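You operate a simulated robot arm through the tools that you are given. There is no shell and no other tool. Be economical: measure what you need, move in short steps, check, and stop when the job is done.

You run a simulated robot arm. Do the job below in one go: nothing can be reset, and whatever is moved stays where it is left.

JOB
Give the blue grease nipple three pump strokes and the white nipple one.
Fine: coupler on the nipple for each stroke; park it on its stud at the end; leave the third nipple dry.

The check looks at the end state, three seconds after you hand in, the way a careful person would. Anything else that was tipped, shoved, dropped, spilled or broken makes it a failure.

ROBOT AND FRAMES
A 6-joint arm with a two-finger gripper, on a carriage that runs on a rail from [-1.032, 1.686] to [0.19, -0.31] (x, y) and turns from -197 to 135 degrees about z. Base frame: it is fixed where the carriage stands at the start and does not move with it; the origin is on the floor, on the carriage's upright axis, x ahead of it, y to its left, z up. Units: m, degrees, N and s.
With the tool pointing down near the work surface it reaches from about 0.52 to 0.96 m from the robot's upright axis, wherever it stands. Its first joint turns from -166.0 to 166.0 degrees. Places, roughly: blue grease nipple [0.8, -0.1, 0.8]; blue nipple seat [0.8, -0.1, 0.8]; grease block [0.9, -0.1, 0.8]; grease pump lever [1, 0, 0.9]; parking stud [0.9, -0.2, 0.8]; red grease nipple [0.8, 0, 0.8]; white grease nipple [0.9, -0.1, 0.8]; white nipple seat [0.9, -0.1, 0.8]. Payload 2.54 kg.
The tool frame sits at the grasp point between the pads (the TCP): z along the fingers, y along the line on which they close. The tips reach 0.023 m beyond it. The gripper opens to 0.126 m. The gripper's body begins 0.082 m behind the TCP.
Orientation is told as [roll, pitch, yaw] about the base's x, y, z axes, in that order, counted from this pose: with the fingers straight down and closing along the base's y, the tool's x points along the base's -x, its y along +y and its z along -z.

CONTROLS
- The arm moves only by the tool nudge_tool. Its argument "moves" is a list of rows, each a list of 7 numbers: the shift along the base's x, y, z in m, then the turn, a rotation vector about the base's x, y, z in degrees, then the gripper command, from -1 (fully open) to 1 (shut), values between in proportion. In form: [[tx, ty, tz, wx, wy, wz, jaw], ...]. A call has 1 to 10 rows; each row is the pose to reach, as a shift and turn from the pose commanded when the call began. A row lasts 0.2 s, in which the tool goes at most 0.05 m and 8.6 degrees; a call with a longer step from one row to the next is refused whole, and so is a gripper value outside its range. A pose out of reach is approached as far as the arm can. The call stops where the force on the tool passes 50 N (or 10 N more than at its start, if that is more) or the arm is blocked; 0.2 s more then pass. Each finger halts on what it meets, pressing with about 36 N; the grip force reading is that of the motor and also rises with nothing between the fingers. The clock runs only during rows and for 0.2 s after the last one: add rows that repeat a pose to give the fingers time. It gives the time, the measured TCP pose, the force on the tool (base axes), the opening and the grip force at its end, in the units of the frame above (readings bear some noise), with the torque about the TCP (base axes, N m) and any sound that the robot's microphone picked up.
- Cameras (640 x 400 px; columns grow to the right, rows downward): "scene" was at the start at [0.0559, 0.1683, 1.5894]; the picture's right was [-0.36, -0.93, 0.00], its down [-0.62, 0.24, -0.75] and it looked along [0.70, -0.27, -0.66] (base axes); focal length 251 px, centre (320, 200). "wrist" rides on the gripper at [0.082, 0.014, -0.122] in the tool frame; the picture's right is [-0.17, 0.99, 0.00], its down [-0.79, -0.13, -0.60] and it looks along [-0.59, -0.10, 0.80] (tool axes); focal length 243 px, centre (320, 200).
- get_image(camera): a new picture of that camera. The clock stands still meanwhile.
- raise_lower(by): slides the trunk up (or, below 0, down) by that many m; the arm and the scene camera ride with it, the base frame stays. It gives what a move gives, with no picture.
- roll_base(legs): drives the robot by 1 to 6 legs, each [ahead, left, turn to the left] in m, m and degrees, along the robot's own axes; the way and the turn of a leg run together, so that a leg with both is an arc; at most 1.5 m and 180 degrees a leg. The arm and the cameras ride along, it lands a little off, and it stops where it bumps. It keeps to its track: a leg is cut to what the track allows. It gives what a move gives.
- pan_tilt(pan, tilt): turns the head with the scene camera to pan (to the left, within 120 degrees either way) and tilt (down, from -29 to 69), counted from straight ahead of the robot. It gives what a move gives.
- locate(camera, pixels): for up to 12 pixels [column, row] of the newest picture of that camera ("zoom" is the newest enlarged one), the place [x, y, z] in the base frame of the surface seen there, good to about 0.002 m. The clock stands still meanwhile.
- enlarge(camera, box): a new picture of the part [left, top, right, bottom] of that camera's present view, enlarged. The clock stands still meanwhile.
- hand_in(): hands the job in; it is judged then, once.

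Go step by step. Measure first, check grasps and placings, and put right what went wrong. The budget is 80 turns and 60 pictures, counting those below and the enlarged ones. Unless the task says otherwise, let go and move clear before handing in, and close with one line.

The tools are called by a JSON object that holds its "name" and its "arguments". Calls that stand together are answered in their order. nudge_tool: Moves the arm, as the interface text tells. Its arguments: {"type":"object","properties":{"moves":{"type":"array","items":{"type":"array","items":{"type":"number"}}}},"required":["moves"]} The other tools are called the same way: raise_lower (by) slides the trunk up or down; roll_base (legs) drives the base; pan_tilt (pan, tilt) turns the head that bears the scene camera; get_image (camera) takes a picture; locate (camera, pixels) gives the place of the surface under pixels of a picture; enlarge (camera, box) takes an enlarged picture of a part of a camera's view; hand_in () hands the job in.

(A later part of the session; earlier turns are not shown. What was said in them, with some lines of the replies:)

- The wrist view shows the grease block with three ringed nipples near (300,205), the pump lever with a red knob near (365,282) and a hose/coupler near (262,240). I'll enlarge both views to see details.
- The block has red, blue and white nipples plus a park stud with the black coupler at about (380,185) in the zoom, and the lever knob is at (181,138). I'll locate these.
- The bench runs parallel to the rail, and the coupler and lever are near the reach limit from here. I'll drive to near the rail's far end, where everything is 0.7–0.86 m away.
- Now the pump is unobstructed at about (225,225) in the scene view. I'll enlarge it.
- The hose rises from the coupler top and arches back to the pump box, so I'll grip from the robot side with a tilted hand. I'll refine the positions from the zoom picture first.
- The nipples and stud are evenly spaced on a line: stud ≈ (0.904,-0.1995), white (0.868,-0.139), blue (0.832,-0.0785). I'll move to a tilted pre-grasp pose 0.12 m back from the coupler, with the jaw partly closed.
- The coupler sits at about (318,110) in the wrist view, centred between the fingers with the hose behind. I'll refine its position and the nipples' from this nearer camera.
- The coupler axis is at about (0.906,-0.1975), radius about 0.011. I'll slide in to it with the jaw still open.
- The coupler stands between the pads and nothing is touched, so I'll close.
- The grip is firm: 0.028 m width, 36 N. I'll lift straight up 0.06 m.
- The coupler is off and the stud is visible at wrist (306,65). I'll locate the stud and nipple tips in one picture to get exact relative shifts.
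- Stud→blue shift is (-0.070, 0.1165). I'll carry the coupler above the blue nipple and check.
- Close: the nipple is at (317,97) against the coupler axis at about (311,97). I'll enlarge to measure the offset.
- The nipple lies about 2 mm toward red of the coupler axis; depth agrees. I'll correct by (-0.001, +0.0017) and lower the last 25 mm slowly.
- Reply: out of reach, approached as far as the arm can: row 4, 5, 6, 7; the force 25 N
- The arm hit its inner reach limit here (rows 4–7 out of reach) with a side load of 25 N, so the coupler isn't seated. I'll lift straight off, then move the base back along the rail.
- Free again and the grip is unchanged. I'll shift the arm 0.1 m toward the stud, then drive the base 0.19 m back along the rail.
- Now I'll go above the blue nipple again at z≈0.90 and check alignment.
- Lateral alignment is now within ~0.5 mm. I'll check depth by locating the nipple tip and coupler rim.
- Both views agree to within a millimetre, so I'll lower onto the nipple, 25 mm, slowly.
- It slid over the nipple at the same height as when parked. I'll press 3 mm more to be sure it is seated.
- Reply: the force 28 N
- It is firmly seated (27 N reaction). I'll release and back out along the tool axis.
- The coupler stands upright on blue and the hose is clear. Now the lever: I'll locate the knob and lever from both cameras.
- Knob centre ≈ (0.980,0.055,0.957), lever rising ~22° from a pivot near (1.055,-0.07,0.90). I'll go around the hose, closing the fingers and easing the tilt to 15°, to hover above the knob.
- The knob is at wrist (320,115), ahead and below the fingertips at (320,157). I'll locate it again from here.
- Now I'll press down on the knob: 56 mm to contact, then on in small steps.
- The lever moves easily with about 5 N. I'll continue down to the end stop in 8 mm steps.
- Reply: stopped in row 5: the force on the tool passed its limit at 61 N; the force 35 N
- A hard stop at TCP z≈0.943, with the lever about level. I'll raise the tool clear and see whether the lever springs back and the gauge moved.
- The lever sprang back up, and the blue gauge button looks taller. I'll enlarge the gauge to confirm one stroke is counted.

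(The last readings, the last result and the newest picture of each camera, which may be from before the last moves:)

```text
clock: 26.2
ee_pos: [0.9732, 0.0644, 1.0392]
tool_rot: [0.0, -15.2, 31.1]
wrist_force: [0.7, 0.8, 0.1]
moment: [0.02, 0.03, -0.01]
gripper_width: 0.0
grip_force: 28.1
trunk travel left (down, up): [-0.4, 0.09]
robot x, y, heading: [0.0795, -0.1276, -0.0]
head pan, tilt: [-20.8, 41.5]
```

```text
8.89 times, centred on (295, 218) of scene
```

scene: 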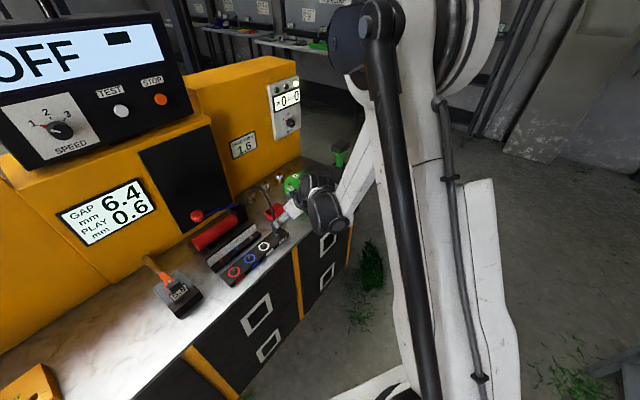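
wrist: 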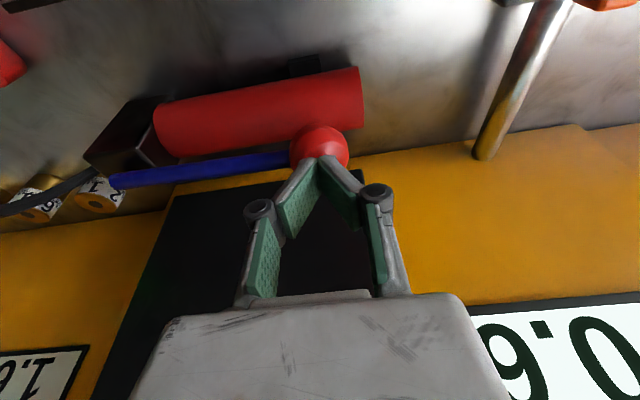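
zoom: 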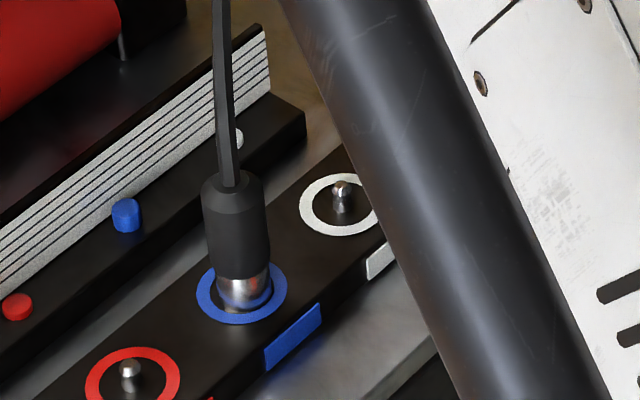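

The blue button rose exactly one line. Second stroke now: down to the stop and back up in one call.

{"name": "nudge_tool", "arguments": {"moves": [[0.003, -0.007, -0.03, 0, 0, 0, 1], [0.003, -0.006, -0.048, 0, 0, 0, 1], [0.001, -0.003, -0.064, 0, 0, 0, 1], [0, 0, -0.08, 0, 0, 0, 1], [0, 0, -0.093, 0, 0, 0, 1], [0, 0, -0.1015, 0, 0, 0, 1], [0, 0, -0.1015, 0, 0, 0, 1], [0, 0, -0.07, 0, 0, 0, 1], [0, 0, -0.03, 0, 0, 0, 1], [0, 0, 0, 0, 0, 0, 1]]}}

{"name": "enlarge", "arguments": {"camera": "scene", "box": [240, 170, 320, 240]}}

```text
clock: 27.7
ee_pos: [0.9734, 0.0656, 0.9437]
tool_rot: [-0.1, -15.7, 31.2]
wrist_force: [-9.1, -1.3, 30.2]
moment: [-0.34, 0.19, -0.1]
gripper_width: 0.0
grip_force: 28.1
trunk travel left (down, up): [-0.4, 0.09]
robot x, y, heading: [0.082, -0.1298, 0.0]
head pan, tilt: [-20.8, 41.5]
stopped in row 7: the force on the tool passed its limit at 54 N (the readings are from after the stop); the commanded pose is now the measured one
```

```text
5.71 times, centred on (280, 205) of scene
```

zoom: 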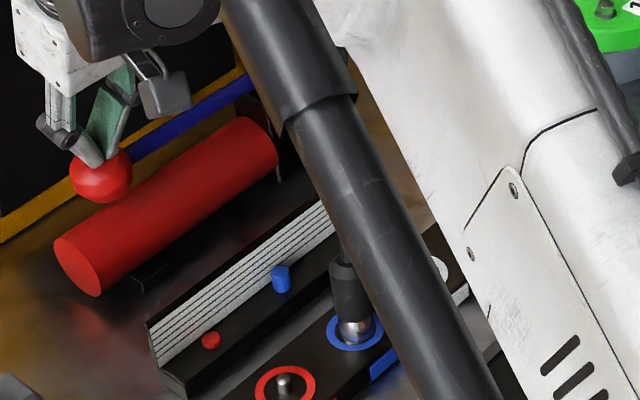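

The lever is at its stop and the blue button is higher. I'll raise and check the count.

{"name": "nudge_tool", "arguments": {"moves": [[0, 0, 0.015, 0, 0, 0, 1], [0, 0, 0.035, 0, 0, 0, 1], [0, 0, 0.06, 0, 0, 0, 1], [0, 0, 0.08, 0, 0, 0, 1], [0.002, -0.006, 0.095, 0, 0, 0, 1]]}}

{"name": "enlarge", "arguments": {"camera": "scene", "box": [240, 175, 320, 240]}}

```text
clock: 28.9
ee_pos: [0.9769, 0.0594, 1.0343]
tool_rot: [0.0, -15.5, 31.1]
wrist_force: [-0.1, 1.0, -0.6]
moment: [0.0, -0.02, -0.04]
gripper_width: 0.0
grip_force: 28.4
trunk travel left (down, up): [-0.4, 0.09]
robot x, y, heading: [0.0803, -0.1276, 0.2]
head pan, tilt: [-20.8, 41.5]
```

```text
6.15 times, centred on (280, 208) of scene
```

zoom: 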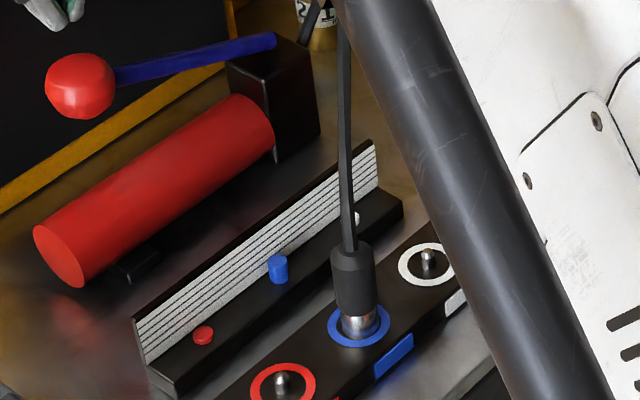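

Button height has grown 3.4→4.2→5.0 px, i.e. two strokes. Third blue stroke now, aiming a bit shallower into the stop so the call completes.

{"name": "nudge_tool", "arguments": {"moves": [[0, 0, -0.028, 0, 0, 0, 1], [0, 0, -0.045, 0, 0, 0, 1], [-0.002, 0.003, -0.06, 0, 0, 0, 1], [-0.003, 0.006, -0.075, 0, 0, 0, 1], [-0.003, 0.006, -0.087, 0, 0, 0, 1], [-0.003, 0.006, -0.094, 0, 0, 0, 1], [-0.003, 0.006, -0.096, 0, 0, 0, 1]]}}

{"name": "nudge_tool", "arguments": {"moves": [[0, 0, 0.015, 0, 0, 0, 1], [0, 0, 0.035, 0, 0, 0, 1], [0, 0, 0.06, 0, 0, 0, 1], [0, 0, 0.08, 0, 0, 0, 1], [0.002, -0.006, 0.1, 0, 0, 0, 1]]}}

{"name": "enlarge", "arguments": {"camera": "scene", "box": [240, 175, 320, 240]}}

```text
clock: 30.5
ee_pos: [0.9729, 0.0664, 0.9425]
tool_rot: [0.0, -15.8, 31.2]
wrist_force: [4.9, 12.2, 39.7]
moment: [-0.08, -0.08, 0.01]
gripper_width: 0.0
grip_force: 28.7
trunk travel left (down, up): [-0.4, 0.09]
robot x, y, heading: [0.0801, -0.1342, -0.2]
head pan, tilt: [-20.8, 41.5]
```

```text
clock: 31.7
ee_pos: [0.9752, 0.0609, 1.0372]
tool_rot: [0.0, -15.4, 31.1]
wrist_force: [0.1, 0.5, 1.0]
moment: [0.01, 0.01, -0.02]
gripper_width: 0.0003
grip_force: 27.9
trunk travel left (down, up): [-0.4, 0.09]
robot x, y, heading: [0.0814, -0.1299, 0.1]
head pan, tilt: [-20.8, 41.5]
```

```text
6.15 times, centred on (280, 208) of scene
```

zoom: 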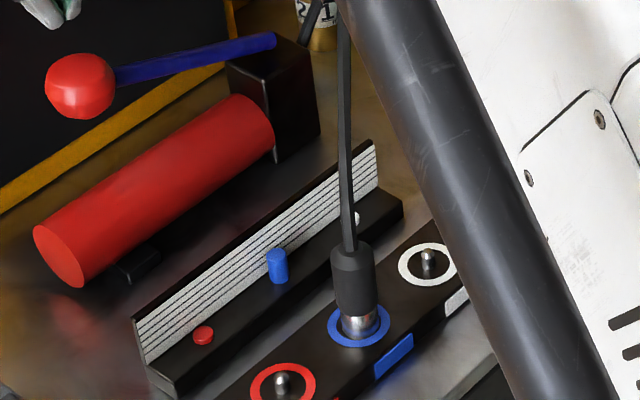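

The blue button shows three steps. Now back around the hose to the pre-grasp pose beside the coupler, opening the jaw.

{"name": "nudge_tool", "arguments": {"moves": [[-0.005, 0, 0.04, 0, 0, 0, 1], [-0.045, 0, 0.063, 0, 0, 0, 1], [-0.09, 0, 0.063, 0, 0, 0, 1], [-0.135, -0.01, 0.063, 0, 0, 0, 1], [-0.17, -0.04, 0.063, 3.35, -5.6, 0, 0.5], [-0.2, -0.08, 0.063, 6.7, -11.1, 0, 0], [-0.2055, -0.125, 0.05, 10.05, -16.7, 0, -0.11], [-0.2055, -0.155, 0.015, 10.05, -16.7, 0, -0.11], [-0.2055, -0.179, -0.025, 10.05, -16.7, 0, -0.11], [-0.2055, -0.179, -0.038, 10.05, -16.7, 0, -0.11]]}}

{"name": "get_image", "arguments": {"camera": "wrist"}}

```text
clock: 33.9
ee_pos: [0.7703, -0.118, 0.9976]
tool_rot: [-0.1, -35.0, 31.2]
wrist_force: [0.7, -0.4, -0.7]
moment: [-0.01, 0.02, 0.0]
gripper_width: 0.07
grip_force: 0.1
trunk travel left (down, up): [-0.4, 0.09]
robot x, y, heading: [0.0822, -0.1287, 0.3]
head pan, tilt: [-20.8, 41.5]
```

```text
16 pictures are left
```

wrist: 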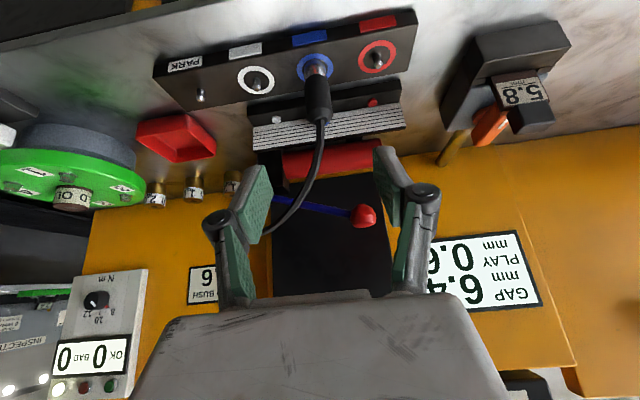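

Same pose as when I left. I'll go back in and grip.

{"name": "nudge_tool", "arguments": {"moves": [[0.01, 0.006, -0.035, 0, 0, 0, -0.11], [0.03, 0.018, -0.069, 0, 0, 0, -0.11], [0.048, 0.028, -0.1, 0, 0, 0, -0.11], [0.0645, 0.038, -0.128, 0, 0, 0, -0.11], [0.0645, 0.038, -0.128, 0, 0, 0, -0.11], [0.0645, 0.038, -0.128, 0, 0, 0, 0.4], [0.0645, 0.038, -0.128, 0, 0, 0, 1], [0.0645, 0.038, -0.128, 0, 0, 0, 1], [0.0645, 0.038, -0.128, 0, 0, 0, 1]]}}

```text
clock: 35.9
ee_pos: [0.8363, -0.0793, 0.8704]
tool_rot: [0.0, -35.0, 31.2]
wrist_force: [0.7, 0.1, 0.0]
moment: [-0.04, -0.01, -0.01]
gripper_width: 0.0281
grip_force: 35.8
trunk travel left (down, up): [-0.4, 0.09]
robot x, y, heading: [0.0806, -0.1305, 0.1]
head pan, tilt: [-20.8, 41.5]
```

Gripped cleanly. I'll lift 60 mm, shift to white by (0.035,-0.059), lower to 25 mm above seat and check.

{"name": "nudge_tool", "arguments": {"moves": [[0, 0, 0.01, 0, 0, 0, 1], [0, 0, 0.025, 0, 0, 0, 1], [0, 0, 0.045, 0, 0, 0, 1], [0, 0, 0.055, 0, 0, 0, 1], [0.012, -0.02, 0.055, 0, 0, 0, 1], [0.024, -0.04, 0.055, 0, 0, 0, 1], [0.035, -0.059, 0.055, 0, 0, 0, 1], [0.035, -0.059, 0.04, 0, 0, 0, 1], [0.035, -0.059, 0.025, 0, 0, 0, 1], [0.035, -0.059, 0.025, 0, 0, 0, 1]]}}

{"name": "enlarge", "arguments": {"camera": "wrist", "box": [270, 60, 370, 160]}}

{"name": "enlarge", "arguments": {"camera": "scene", "box": [285, 190, 325, 225]}}

```text
clock: 38.1
ee_pos: [0.8691, -0.1418, 0.8983]
tool_rot: [0.1, -35.0, 31.2]
wrist_force: [0.6, 0.1, -2.1]
moment: [0.02, -0.02, -0.02]
gripper_width: 0.0283
grip_force: 35.8
trunk travel left (down, up): [-0.4, 0.09]
robot x, y, heading: [0.0798, -0.1288, -0.1]
head pan, tilt: [-20.8, 41.5]
```

```text
4.00 times, centred on (320, 110) of wrist
```

zoom: 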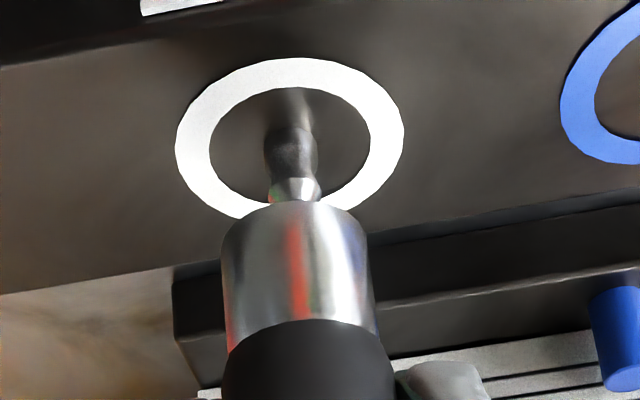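

```text
11.43 times, centred on (305, 208) of scene
```

zoom: 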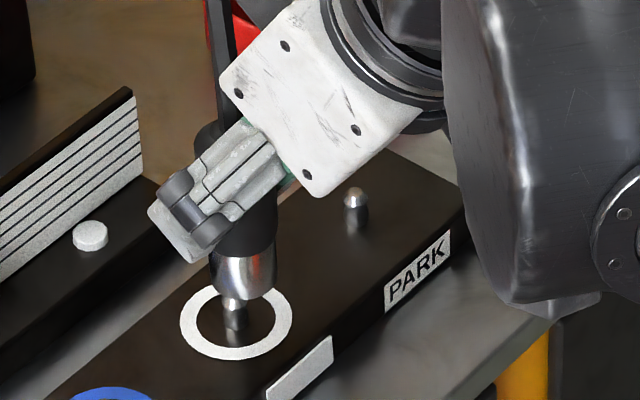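

Wrist view is laterally aligned, but the scene view shows the coupler (x≈243) ~8 px right of the nipple (x≈235), about 3 mm short in depth. I'll confirm with a wrist locate.

{"name": "locate", "arguments": {"camera": "zoom", "pixels": [[235, 300], [236, 322], [243, 265], [243, 280], [214, 275], [272, 275], [356, 192]]}}

{"name": "get_image", "arguments": {"camera": "wrist"}}

{"name": "locate", "arguments": {"camera": "wrist", "pixels": [[312, 98], [313, 104], [313, 107], [314, 113], [315, 120], [315, 130], [298, 122], [330, 122]]}}

```text
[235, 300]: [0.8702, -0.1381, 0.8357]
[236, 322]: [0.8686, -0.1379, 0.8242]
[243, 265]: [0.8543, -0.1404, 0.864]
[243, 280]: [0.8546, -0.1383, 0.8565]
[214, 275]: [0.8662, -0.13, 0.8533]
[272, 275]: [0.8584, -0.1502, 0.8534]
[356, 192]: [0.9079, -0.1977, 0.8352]
```

```text
13 pictures are left
```

wrist: 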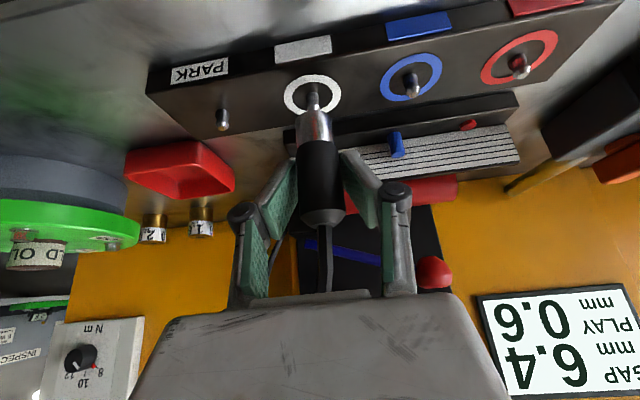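

```text
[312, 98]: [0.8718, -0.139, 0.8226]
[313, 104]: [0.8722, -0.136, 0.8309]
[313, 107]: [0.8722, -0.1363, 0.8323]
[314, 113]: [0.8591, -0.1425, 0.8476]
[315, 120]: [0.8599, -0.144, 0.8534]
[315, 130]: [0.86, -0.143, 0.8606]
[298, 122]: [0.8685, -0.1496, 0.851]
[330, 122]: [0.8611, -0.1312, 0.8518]
```

Both cameras agree the coupler is ~3 mm short in depth. I'll shift (+0.0027,+0.0016), drop 5 mm, and recheck.

{"name": "nudge_tool", "arguments": {"moves": [[0.0027, 0.0016, 0, 0, 0, 0, 1], [0.0027, 0.0016, -0.005, 0, 0, 0, 1], [0.0027, 0.0016, -0.005, 0, 0, 0, 1]]}}

{"name": "enlarge", "arguments": {"camera": "scene", "box": [285, 190, 325, 225]}}

{"name": "enlarge", "arguments": {"camera": "wrist", "box": [270, 60, 370, 160]}}

```text
clock: 38.9
ee_pos: [0.8714, -0.1386, 0.8925]
tool_rot: [-0.1, -35.0, 31.2]
wrist_force: [0.2, 0.0, -2.3]
moment: [0.01, 0.0, -0.03]
gripper_width: 0.0278
grip_force: 36.2
trunk travel left (down, up): [-0.4, 0.09]
robot x, y, heading: [0.0805, -0.1302, 0.2]
head pan, tilt: [-20.8, 41.5]
```

```text
11.43 times, centred on (305, 208) of scene
```

zoom: 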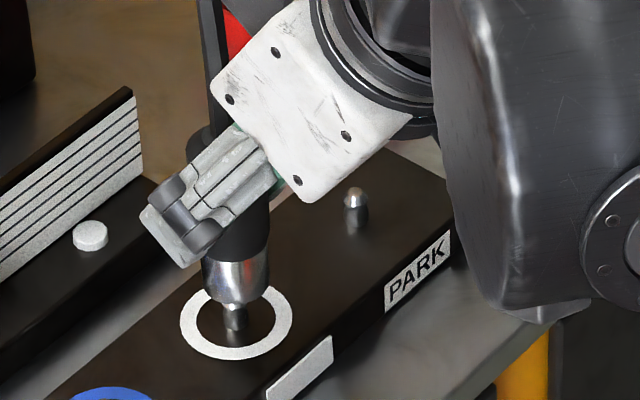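

```text
4.00 times, centred on (320, 110) of wrist
```

zoom: 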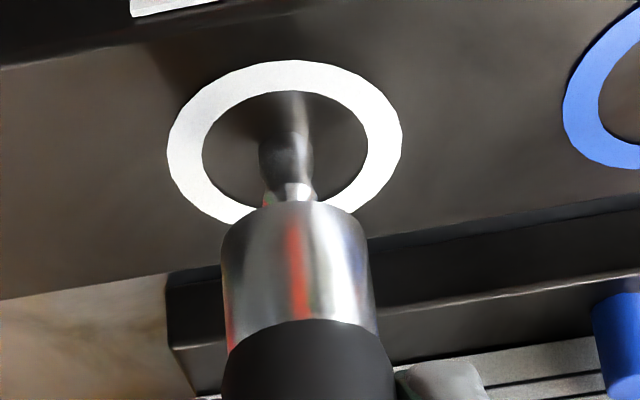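

Scene view: coupler 235.5, nipple 236; wrist within ~0.6 mm. Lowering 22 mm and pressing 2 mm.

{"name": "nudge_tool", "arguments": {"moves": [[0.0003, -0.0004, -0.005, 0, 0, 0, 1], [0.0003, -0.0004, -0.01, 0, 0, 0, 1], [0.0003, -0.0004, -0.015, 0, 0, 0, 1], [0.0003, -0.0004, -0.019, 0, 0, 0, 1], [0.0003, -0.0004, -0.022, 0, 0, 0, 1], [0.0003, -0.0004, -0.0245, 0, 0, 0, 1], [0.0003, -0.0004, -0.0245, 0, 0, 0, 1]]}}

```text
clock: 40.5
ee_pos: [0.8717, -0.1384, 0.8681]
tool_rot: [-0.2, -35.0, 31.2]
wrist_force: [-0.2, 0.3, 11.1]
moment: [0.09, -0.07, -0.01]
gripper_width: 0.0254
grip_force: 36.1
trunk travel left (down, up): [-0.4, 0.09]
robot x, y, heading: [0.0811, -0.1295, 0.1]
head pan, tilt: [-20.8, 41.5]
```

Seated at z≈0.868 with 11 N, but the jaw width fell to 0.0254, so I'll look before releasing.

{"name": "enlarge", "arguments": {"camera": "wrist", "box": [240, 60, 400, 220]}}

```text
2.50 times, centred on (320, 140) of wrist
```

zoom: 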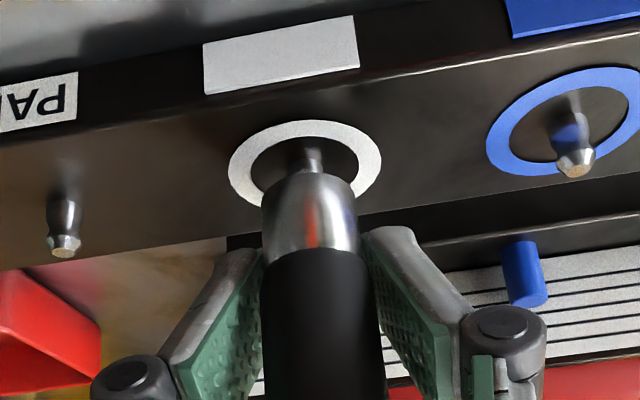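

The coupler rim sits high (row 172) with the nipple neck visible: it caught on the nipple tip and slid up in the grip. I'll check the depth alignment in the scene view.

{"name": "enlarge", "arguments": {"camera": "scene", "box": [285, 190, 325, 225]}}

{"name": "locate", "arguments": {"camera": "zoom", "pixels": [[236, 322], [236, 315], [236, 290], [236, 270], [206, 285], [268, 285]]}}

```text
11.43 times, centred on (305, 208) of scene
```

zoom: 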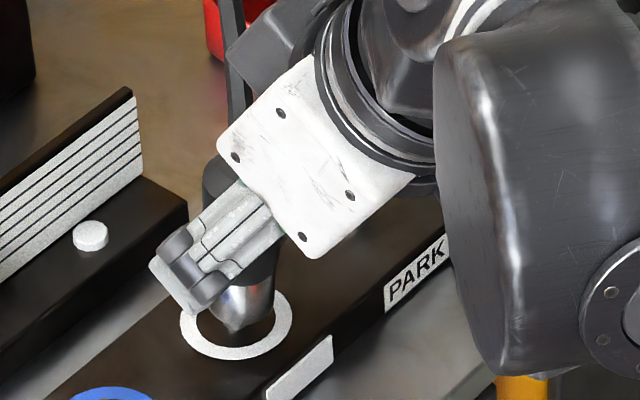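

```text
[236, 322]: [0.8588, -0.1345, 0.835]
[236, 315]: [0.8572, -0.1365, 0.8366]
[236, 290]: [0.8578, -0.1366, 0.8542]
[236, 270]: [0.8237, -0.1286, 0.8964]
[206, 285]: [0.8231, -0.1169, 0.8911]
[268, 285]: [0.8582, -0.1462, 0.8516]
```

The coupler still appears ~2 mm short in depth. I'll lift 6 mm, shift (+0.002,+0.0008), and feel down gently again.

{"name": "nudge_tool", "arguments": {"moves": [[0, 0, 0.006, 0, 0, 0, 1], [0.0021, 0.0007, 0.006, 0, 0, 0, 1], [0.0021, 0.0007, 0.003, 0, 0, 0, 1], [0.0021, 0.0007, 0.0, 0, 0, 0, 1], [0.0021, 0.0007, -0.003, 0, 0, 0, 1], [0.0021, 0.0007, -0.003, 0, 0, 0, 1]]}}

```text
clock: 41.9
ee_pos: [0.8743, -0.1388, 0.8649]
tool_rot: [-0.1, -35.0, 31.2]
wrist_force: [0.6, 1.0, -1.5]
moment: [0.01, -0.01, 0.02]
gripper_width: 0.0257
grip_force: 36.5
trunk travel left (down, up): [-0.4, 0.09]
robot x, y, heading: [0.0799, -0.1305, 0.1]
head pan, tilt: [-20.8, 41.5]
```

No resistance and 3 mm lower than where it caught, so it's entering. Continue down to seat at about z 0.857.

{"name": "nudge_tool", "arguments": {"moves": [[0, 0, -0.003, 0, 0, 0, 1], [0, 0, -0.006, 0, 0, 0, 1], [0, 0, -0.008, 0, 0, 0, 1], [0, 0, -0.008, 0, 0, 0, 1]]}}

{"name": "enlarge", "arguments": {"camera": "wrist", "box": [240, 60, 400, 220]}}

```text
clock: 42.9
ee_pos: [0.8744, -0.1378, 0.8558]
tool_rot: [0.0, -35.0, 31.2]
wrist_force: [3.6, 2.2, -1.3]
moment: [0.03, -0.11, 0.01]
gripper_width: 0.0252
grip_force: 36.5
trunk travel left (down, up): [-0.4, 0.09]
robot x, y, heading: [0.0833, -0.1318, 0.1]
head pan, tilt: [-20.8, 41.5]
```

```text
2.50 times, centred on (320, 140) of wrist
```

zoom: 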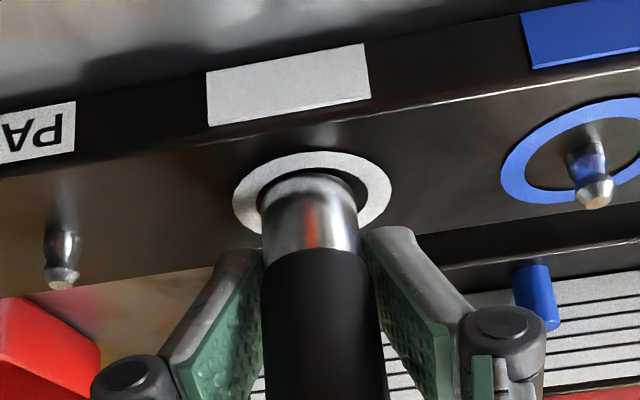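

The coupler now covers the nipple, a few mm to go. Lower until the reaction builds.

{"name": "nudge_tool", "arguments": {"moves": [[-0.0005, -0.0003, -0.002, 0, 0, 0, 1], [-0.0005, -0.0003, -0.004, 0, 0, 0, 1], [-0.0005, -0.0003, -0.004, 0, 0, 0, 1]]}}

```text
clock: 43.7
ee_pos: [0.8737, -0.1379, 0.8527]
tool_rot: [-0.1, -35.0, 31.2]
wrist_force: [10.3, 1.7, 16.1]
moment: [0.0, -0.06, 0.03]
gripper_width: 0.0247
grip_force: 36.5
trunk travel left (down, up): [-0.4, 0.09]
robot x, y, heading: [0.077, -0.1288, 0.2]
head pan, tilt: [-20.8, 41.5]
```

16 N reaction at z 0.853. I'll verify the seating from the scene.

{"name": "enlarge", "arguments": {"camera": "scene", "box": [285, 190, 325, 225]}}

{"name": "locate", "arguments": {"camera": "zoom", "pixels": [[236, 340], [236, 332], [240, 325], [262, 335]]}}

```text
11.43 times, centred on (305, 208) of scene
```

zoom: 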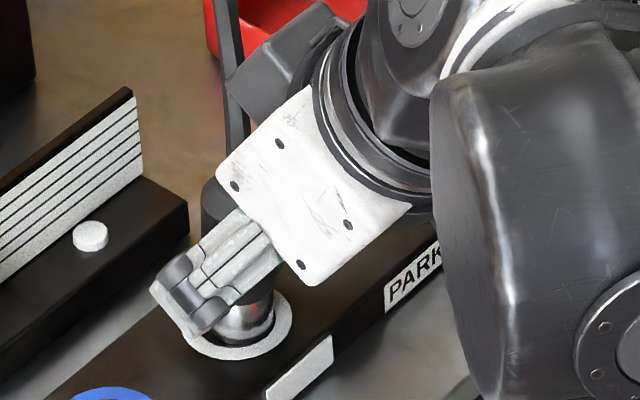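

```text
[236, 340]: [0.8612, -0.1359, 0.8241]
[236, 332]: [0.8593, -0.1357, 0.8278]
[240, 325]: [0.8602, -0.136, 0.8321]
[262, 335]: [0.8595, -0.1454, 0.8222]
```

Seated the same as blue was (rim bottom 17 px above the ring's lower edge). Release and back out.

{"name": "nudge_tool", "arguments": {"moves": [[0, 0, 0.002, 0, 0, 0, 0.4], [0, 0, 0.002, 0, 0, 0, -0.11], [0, 0, 0.002, 0, 0, 0, -0.11], [-0.015, -0.009, 0.027, 0, 0, 0, -0.11], [-0.035, -0.021, 0.06, 0, 0, 0, -0.11], [-0.055, -0.033, 0.095, 0, 0, 0, -0.11], [-0.065, -0.039, 0.13, 0, 0, 0, -0.11], [-0.065, -0.039, 0.147, 0, 0, 0, -0.11]]}}

{"name": "get_image", "arguments": {"camera": "wrist"}}

{"name": "locate", "arguments": {"camera": "wrist", "pixels": [[318, 80], [318, 90], [318, 100], [305, 95], [331, 95], [320, 112]]}}

```text
clock: 45.5
ee_pos: [0.8069, -0.1767, 1.0004]
tool_rot: [-0.2, -35.1, 31.2]
wrist_force: [-0.8, -0.3, 0.1]
moment: [-0.01, -0.03, -0.01]
gripper_width: 0.07
grip_force: 0.1
trunk travel left (down, up): [-0.4, 0.09]
robot x, y, heading: [0.0836, -0.1273, 0.2]
head pan, tilt: [-20.8, 41.5]
```

```text
6 pictures are left
```

wrist: 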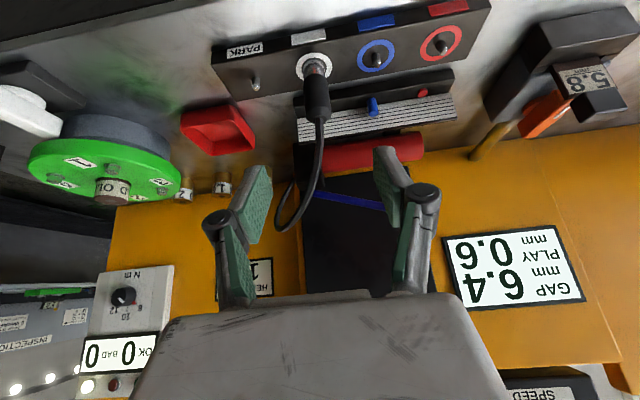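

```text
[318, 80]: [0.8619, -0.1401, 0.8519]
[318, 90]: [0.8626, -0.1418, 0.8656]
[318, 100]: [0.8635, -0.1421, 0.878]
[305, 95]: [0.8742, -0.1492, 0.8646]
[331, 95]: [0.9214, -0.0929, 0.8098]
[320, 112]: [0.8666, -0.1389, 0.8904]
```

The coupler stands upright on white. Now back around to the lever hover pose with fingers closed.

{"name": "nudge_tool", "arguments": {"moves": [[-0.01, 0.02, 0.044, 0, 0, 0, 0.3], [-0.02, 0.05, 0.08, 0, 0, 0, 1], [-0.03, 0.09, 0.1, -3.4, 5.7, 0, 1], [-0.03, 0.138, 0.1, -6.9, 11.4, 0, 1], [-0.015, 0.183, 0.1, -10.3, 17.14, 0, 1], [0.02, 0.215, 0.1, -10.3, 17.14, 0, 1], [0.06, 0.2376, 0.1, -10.3, 17.14, 0, 1], [0.108, 0.2376, 0.1, -10.3, 17.14, 0, 1], [0.155, 0.2376, 0.095, -10.3, 17.14, 0, 1], [0.168, 0.2376, 0.06, -10.3, 17.14, 0, 1]]}}

```text
clock: 47.7
ee_pos: [0.9777, 0.059, 1.0593]
tool_rot: [0.0, -15.0, 31.0]
wrist_force: [0.9, -0.6, -0.1]
moment: [0.0, -0.03, -0.01]
gripper_width: 0.0002
grip_force: 28.2
trunk travel left (down, up): [-0.4, 0.09]
robot x, y, heading: [0.0758, -0.1267, 0.1]
head pan, tilt: [-20.8, 41.5]
```

The hover pose matches the earlier one. One stroke: down to the stop at about z 0.942.

{"name": "nudge_tool", "arguments": {"moves": [[-0.001, 0.001, -0.035, 0, 0, 0, 1], [-0.001, 0.001, -0.055, 0, 0, 0, 1], [-0.001, 0.001, -0.07, 0, 0, 0, 1], [-0.003, 0.004, -0.085, 0, 0, 0, 1], [-0.004, 0.007, -0.1, 0, 0, 0, 1], [-0.004, 0.007, -0.112, 0, 0, 0, 1], [-0.004, 0.007, -0.119, 0, 0, 0, 1], [-0.004, 0.007, -0.121, 0, 0, 0, 1]]}}

{"name": "nudge_tool", "arguments": {"moves": [[0, 0, 0.015, 0, 0, 0, 1], [0, 0, 0.035, 0, 0, 0, 1], [0, 0, 0.06, 0, 0, 0, 1], [0, 0, 0.08, 0, 0, 0, 1], [0.002, -0.006, 0.1, 0, 0, 0, 1]]}}

{"name": "enlarge", "arguments": {"camera": "scene", "box": [240, 175, 320, 240]}}

```text
clock: 49.5
ee_pos: [0.9706, 0.068, 0.9416]
tool_rot: [-0.1, -15.2, 31.2]
wrist_force: [0.0, 9.2, 35.3]
moment: [-0.17, 0.02, 0.03]
gripper_width: 0.0001
grip_force: 28.0
trunk travel left (down, up): [-0.4, 0.09]
robot x, y, heading: [0.081, -0.1281, 0.2]
head pan, tilt: [-20.8, 41.5]
```

```text
clock: 50.7
ee_pos: [0.9747, 0.062, 1.0358]
tool_rot: [0.0, -15.1, 31.1]
wrist_force: [0.7, -0.3, 0.3]
moment: [-0.02, -0.01, -0.03]
gripper_width: 0.0002
grip_force: 28.4
trunk travel left (down, up): [-0.4, 0.09]
robot x, y, heading: [0.0789, -0.1307, 0.1]
head pan, tilt: [-20.8, 41.5]
```

```text
6.15 times, centred on (280, 208) of scene
```

zoom: 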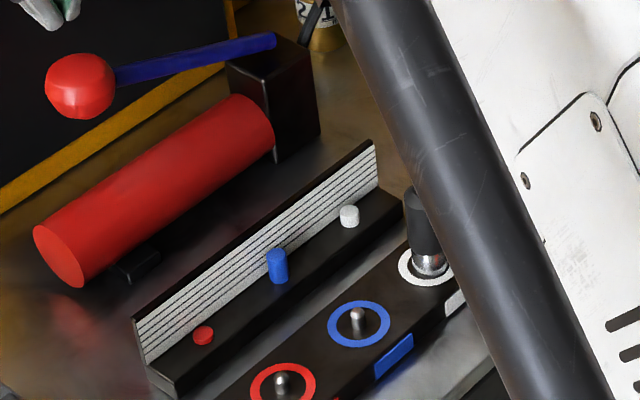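

White gauge up one step, blue at three, red untouched. Now back to the white coupler pre-grasp pose.

{"name": "nudge_tool", "arguments": {"moves": [[-0.013, 0, 0.045, 0, 0, 0, 1], [-0.06, 0, 0.063, 0, 0, 0, 1], [-0.108, 0, 0.063, 0, 0, 0, 1], [-0.148, -0.022, 0.063, 0, 0, 0, 1], [-0.183, -0.055, 0.063, 3.4, -5.7, 0, 0.5], [-0.198, -0.1, 0.063, 6.9, -11.4, 0, 0], [-0.198, -0.148, 0.063, 10.3, -17.14, 0, -0.11], [-0.188, -0.188, 0.043, 10.3, -17.14, 0, -0.11], [-0.178, -0.22, 0.012, 10.3, -17.14, 0, -0.11], [-0.168, -0.2387, -0.033, 10.3, -17.14, 0, -0.11]]}}

```text
refused: row 2 steps farther than a row can; nothing moved
```

{"name": "nudge_tool", "arguments": {"moves": [[-0.013, 0, 0.045, 0, 0, 0, 1], [-0.058, 0, 0.063, 0, 0, 0, 1], [-0.106, 0, 0.063, 0, 0, 0, 1], [-0.148, -0.022, 0.063, 0, 0, 0, 1], [-0.183, -0.055, 0.063, 3.4, -5.7, 0, 0.5], [-0.198, -0.1, 0.063, 6.9, -11.4, 0, 0], [-0.198, -0.148, 0.063, 10.3, -17.14, 0, -0.11], [-0.188, -0.188, 0.043, 10.3, -17.14, 0, -0.11], [-0.178, -0.22, 0.012, 10.3, -17.14, 0, -0.11], [-0.168, -0.2387, -0.03, 10.3, -17.14, 0, -0.11]]}}

```text
clock: 52.9
ee_pos: [0.8078, -0.1794, 1.0097]
tool_rot: [0.0, -35.0, 31.1]
wrist_force: [-0.4, -0.4, 1.0]
moment: [-0.01, -0.02, -0.02]
gripper_width: 0.0698
grip_force: 0.0
trunk travel left (down, up): [-0.4, 0.09]
robot x, y, heading: [0.08, -0.13, 0.3]
head pan, tilt: [-20.8, 41.5]
```

Going in to grip at the original height z≈0.870.

{"name": "nudge_tool", "arguments": {"moves": [[0.008, 0.005, -0.04, 0, 0, 0, -0.11], [0.026, 0.016, -0.075, 0, 0, 0, -0.11], [0.045, 0.028, -0.107, 0, 0, 0, -0.11], [0.0655, 0.0405, -0.1385, 0, 0, 0, -0.11], [0.0655, 0.0405, -0.1385, 0, 0, 0, -0.11], [0.0655, 0.0405, -0.1385, 0, 0, 0, 0.4], [0.0655, 0.0405, -0.1385, 0, 0, 0, 1], [0.0655, 0.0405, -0.1385, 0, 0, 0, 1], [0.0655, 0.0405, -0.1385, 0, 0, 0, 1]]}}

```text
clock: 54.9
ee_pos: [0.874, -0.1391, 0.8679]
tool_rot: [0.0, -35.0, 31.2]
wrist_force: [-0.7, -0.5, 0.3]
moment: [0.01, 0.0, 0.0]
gripper_width: 0.0278
grip_force: 36.0
trunk travel left (down, up): [-0.4, 0.09]
robot x, y, heading: [0.0773, -0.1303, 0.1]
head pan, tilt: [-20.8, 41.5]
```

Good grip. Lift, shift to the stud by (0.0365,-0.0585), hover ~24 mm above seat and check.

{"name": "nudge_tool", "arguments": {"moves": [[0, 0, 0.01, 0, 0, 0, 1], [0, 0, 0.025, 0, 0, 0, 1], [0, 0, 0.045, 0, 0, 0, 1], [0, 0, 0.055, 0, 0, 0, 1], [0.012, -0.0195, 0.055, 0, 0, 0, 1], [0.024, -0.039, 0.055, 0, 0, 0, 1], [0.0365, -0.0585, 0.055, 0, 0, 0, 1], [0.0365, -0.0585, 0.04, 0, 0, 0, 1], [0.0365, -0.0585, 0.024, 0, 0, 0, 1], [0.0365, -0.0585, 0.024, 0, 0, 0, 1]]}}

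{"name": "enlarge", "arguments": {"camera": "scene", "box": [290, 180, 330, 215]}}

{"name": "get_image", "arguments": {"camera": "wrist"}}

{"name": "locate", "arguments": {"camera": "wrist", "pixels": [[312, 96], [313, 102], [313, 106], [314, 115], [315, 120], [315, 128], [298, 122], [331, 122], [306, 120], [323, 120]]}}

```text
clock: 57.1
ee_pos: [0.9094, -0.1971, 0.8937]
tool_rot: [0.0, -35.1, 31.2]
wrist_force: [-0.2, 0.9, -2.4]
moment: [-0.01, -0.02, -0.03]
gripper_width: 0.0278
grip_force: 35.9
trunk travel left (down, up): [-0.4, 0.09]
robot x, y, heading: [0.0809, -0.1303, -0.1]
head pan, tilt: [-20.8, 41.5]
```

```text
11.43 times, centred on (310, 198) of scene
```

zoom: 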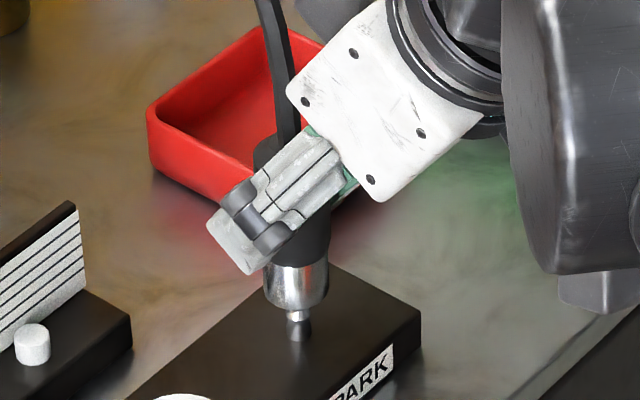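

```text
3 pictures are left
```

wrist: 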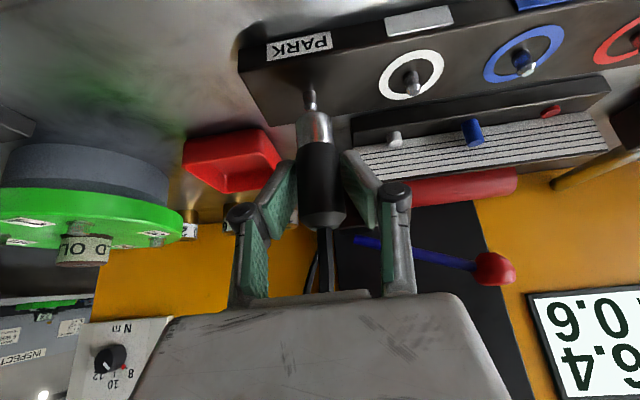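

```text
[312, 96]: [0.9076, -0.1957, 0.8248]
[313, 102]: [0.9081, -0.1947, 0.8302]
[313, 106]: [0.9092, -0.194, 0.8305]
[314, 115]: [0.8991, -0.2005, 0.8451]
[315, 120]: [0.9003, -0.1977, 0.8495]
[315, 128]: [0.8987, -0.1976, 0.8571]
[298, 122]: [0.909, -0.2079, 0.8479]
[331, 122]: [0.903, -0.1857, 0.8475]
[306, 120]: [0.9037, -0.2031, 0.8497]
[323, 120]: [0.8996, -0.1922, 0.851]
```

Scene shows the coupler ~3 px left of the stud (296.5 vs 300) and the wrist ~2 px right, both consistent with 1 mm toward white. I'll correct (+0.0005,-0.0009) and lower, feeling for resistance.

{"name": "nudge_tool", "arguments": {"moves": [[0.0005, -0.0009, 0, 0, 0, 0, 1], [0.0005, -0.0009, -0.005, 0, 0, 0, 1], [0.0005, -0.0009, -0.01, 0, 0, 0, 1], [0.0005, -0.0009, -0.014, 0, 0, 0, 1], [0.0005, -0.0009, -0.017, 0, 0, 0, 1], [0.0005, -0.0009, -0.017, 0, 0, 0, 1]]}}

```text
clock: 58.5
ee_pos: [0.9082, -0.1971, 0.8765]
tool_rot: [0.1, -35.0, 31.3]
wrist_force: [-0.3, 0.0, -3.0]
moment: [0.02, 0.03, -0.01]
gripper_width: 0.0279
grip_force: 35.8
trunk travel left (down, up): [-0.4, 0.09]
robot x, y, heading: [0.0795, -0.1312, 0.1]
head pan, tilt: [-20.8, 41.5]
```

No resistance and it is over the stud already. Continue down to the seat.

{"name": "nudge_tool", "arguments": {"moves": [[0, 0, -0.003, 0, 0, 0, 1], [0, 0, -0.006, 0, 0, 0, 1], [0, 0, -0.009, 0, 0, 0, 1], [0, 0, -0.0105, 0, 0, 0, 1], [0, 0, -0.0105, 0, 0, 0, 1]]}}

```text
clock: 59.7
ee_pos: [0.9087, -0.1957, 0.869]
tool_rot: [-0.1, -35.0, 31.1]
wrist_force: [10.9, 1.0, 29.9]
moment: [0.0, -0.16, -0.05]
gripper_width: 0.028
grip_force: 35.9
trunk travel left (down, up): [-0.4, 0.09]
robot x, y, heading: [0.0794, -0.1309, 0.0]
head pan, tilt: [-20.8, 41.5]
```

Seated at z 0.869 with a 30 N reaction and no slip. I'll release, back out well clear, and look.

{"name": "nudge_tool", "arguments": {"moves": [[-0.001, 0, 0.003, 0, 0, 0, 0.4], [-0.001, 0, 0.003, 0, 0, 0, -0.11], [-0.001, 0, 0.003, 0, 0, 0, -0.11], [-0.015, -0.009, 0.027, 0, 0, 0, -0.11], [-0.035, -0.021, 0.06, 0, 0, 0, -0.11], [-0.055, -0.033, 0.095, 0, 0, 0, -0.11], [-0.075, -0.045, 0.13, 0, 0, 0, -0.11], [-0.095, -0.057, 0.165, 0, 0, 0, -0.11]]}}

{"name": "get_image", "arguments": {"camera": "wrist"}}

{"name": "enlarge", "arguments": {"camera": "scene", "box": [240, 160, 340, 240]}}

```text
clock: 61.5
ee_pos: [0.8118, -0.251, 1.0293]
tool_rot: [-0.1, -35.1, 31.1]
wrist_force: [0.5, -0.6, 0.0]
moment: [0.01, -0.04, 0.01]
gripper_width: 0.0698
grip_force: 0.1
trunk travel left (down, up): [-0.4, 0.09]
robot x, y, heading: [0.0789, -0.1303, -0.0]
head pan, tilt: [-20.8, 41.5]
```

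```text
2 pictures are left
```

wrist: 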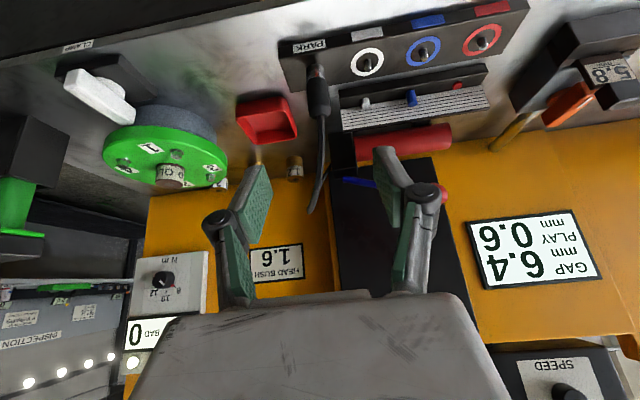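

```text
5.00 times, centred on (290, 200) of scene
```

zoom: 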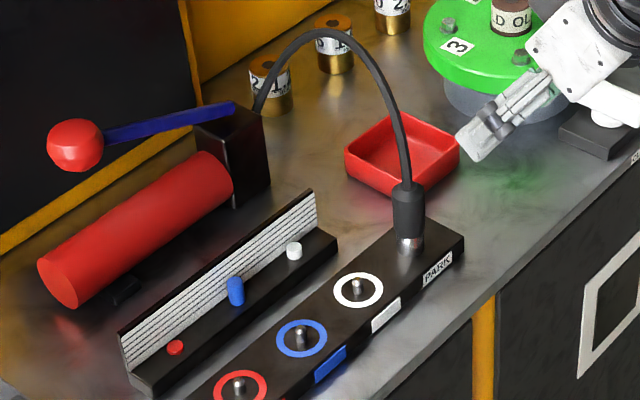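

The coupler is upright on its PARK stud with the hose as it was at the start. The gauge shows blue three, white one and red none, the lever is up and the gripper is clear, so I'm handing in.

{"name": "hand_in", "arguments": {}}

```text
The job is handed in.
```

The blue nipple got three strokes and the white one, each with the coupler seated. The red nipple is dry and the coupler is back on its parking stud.
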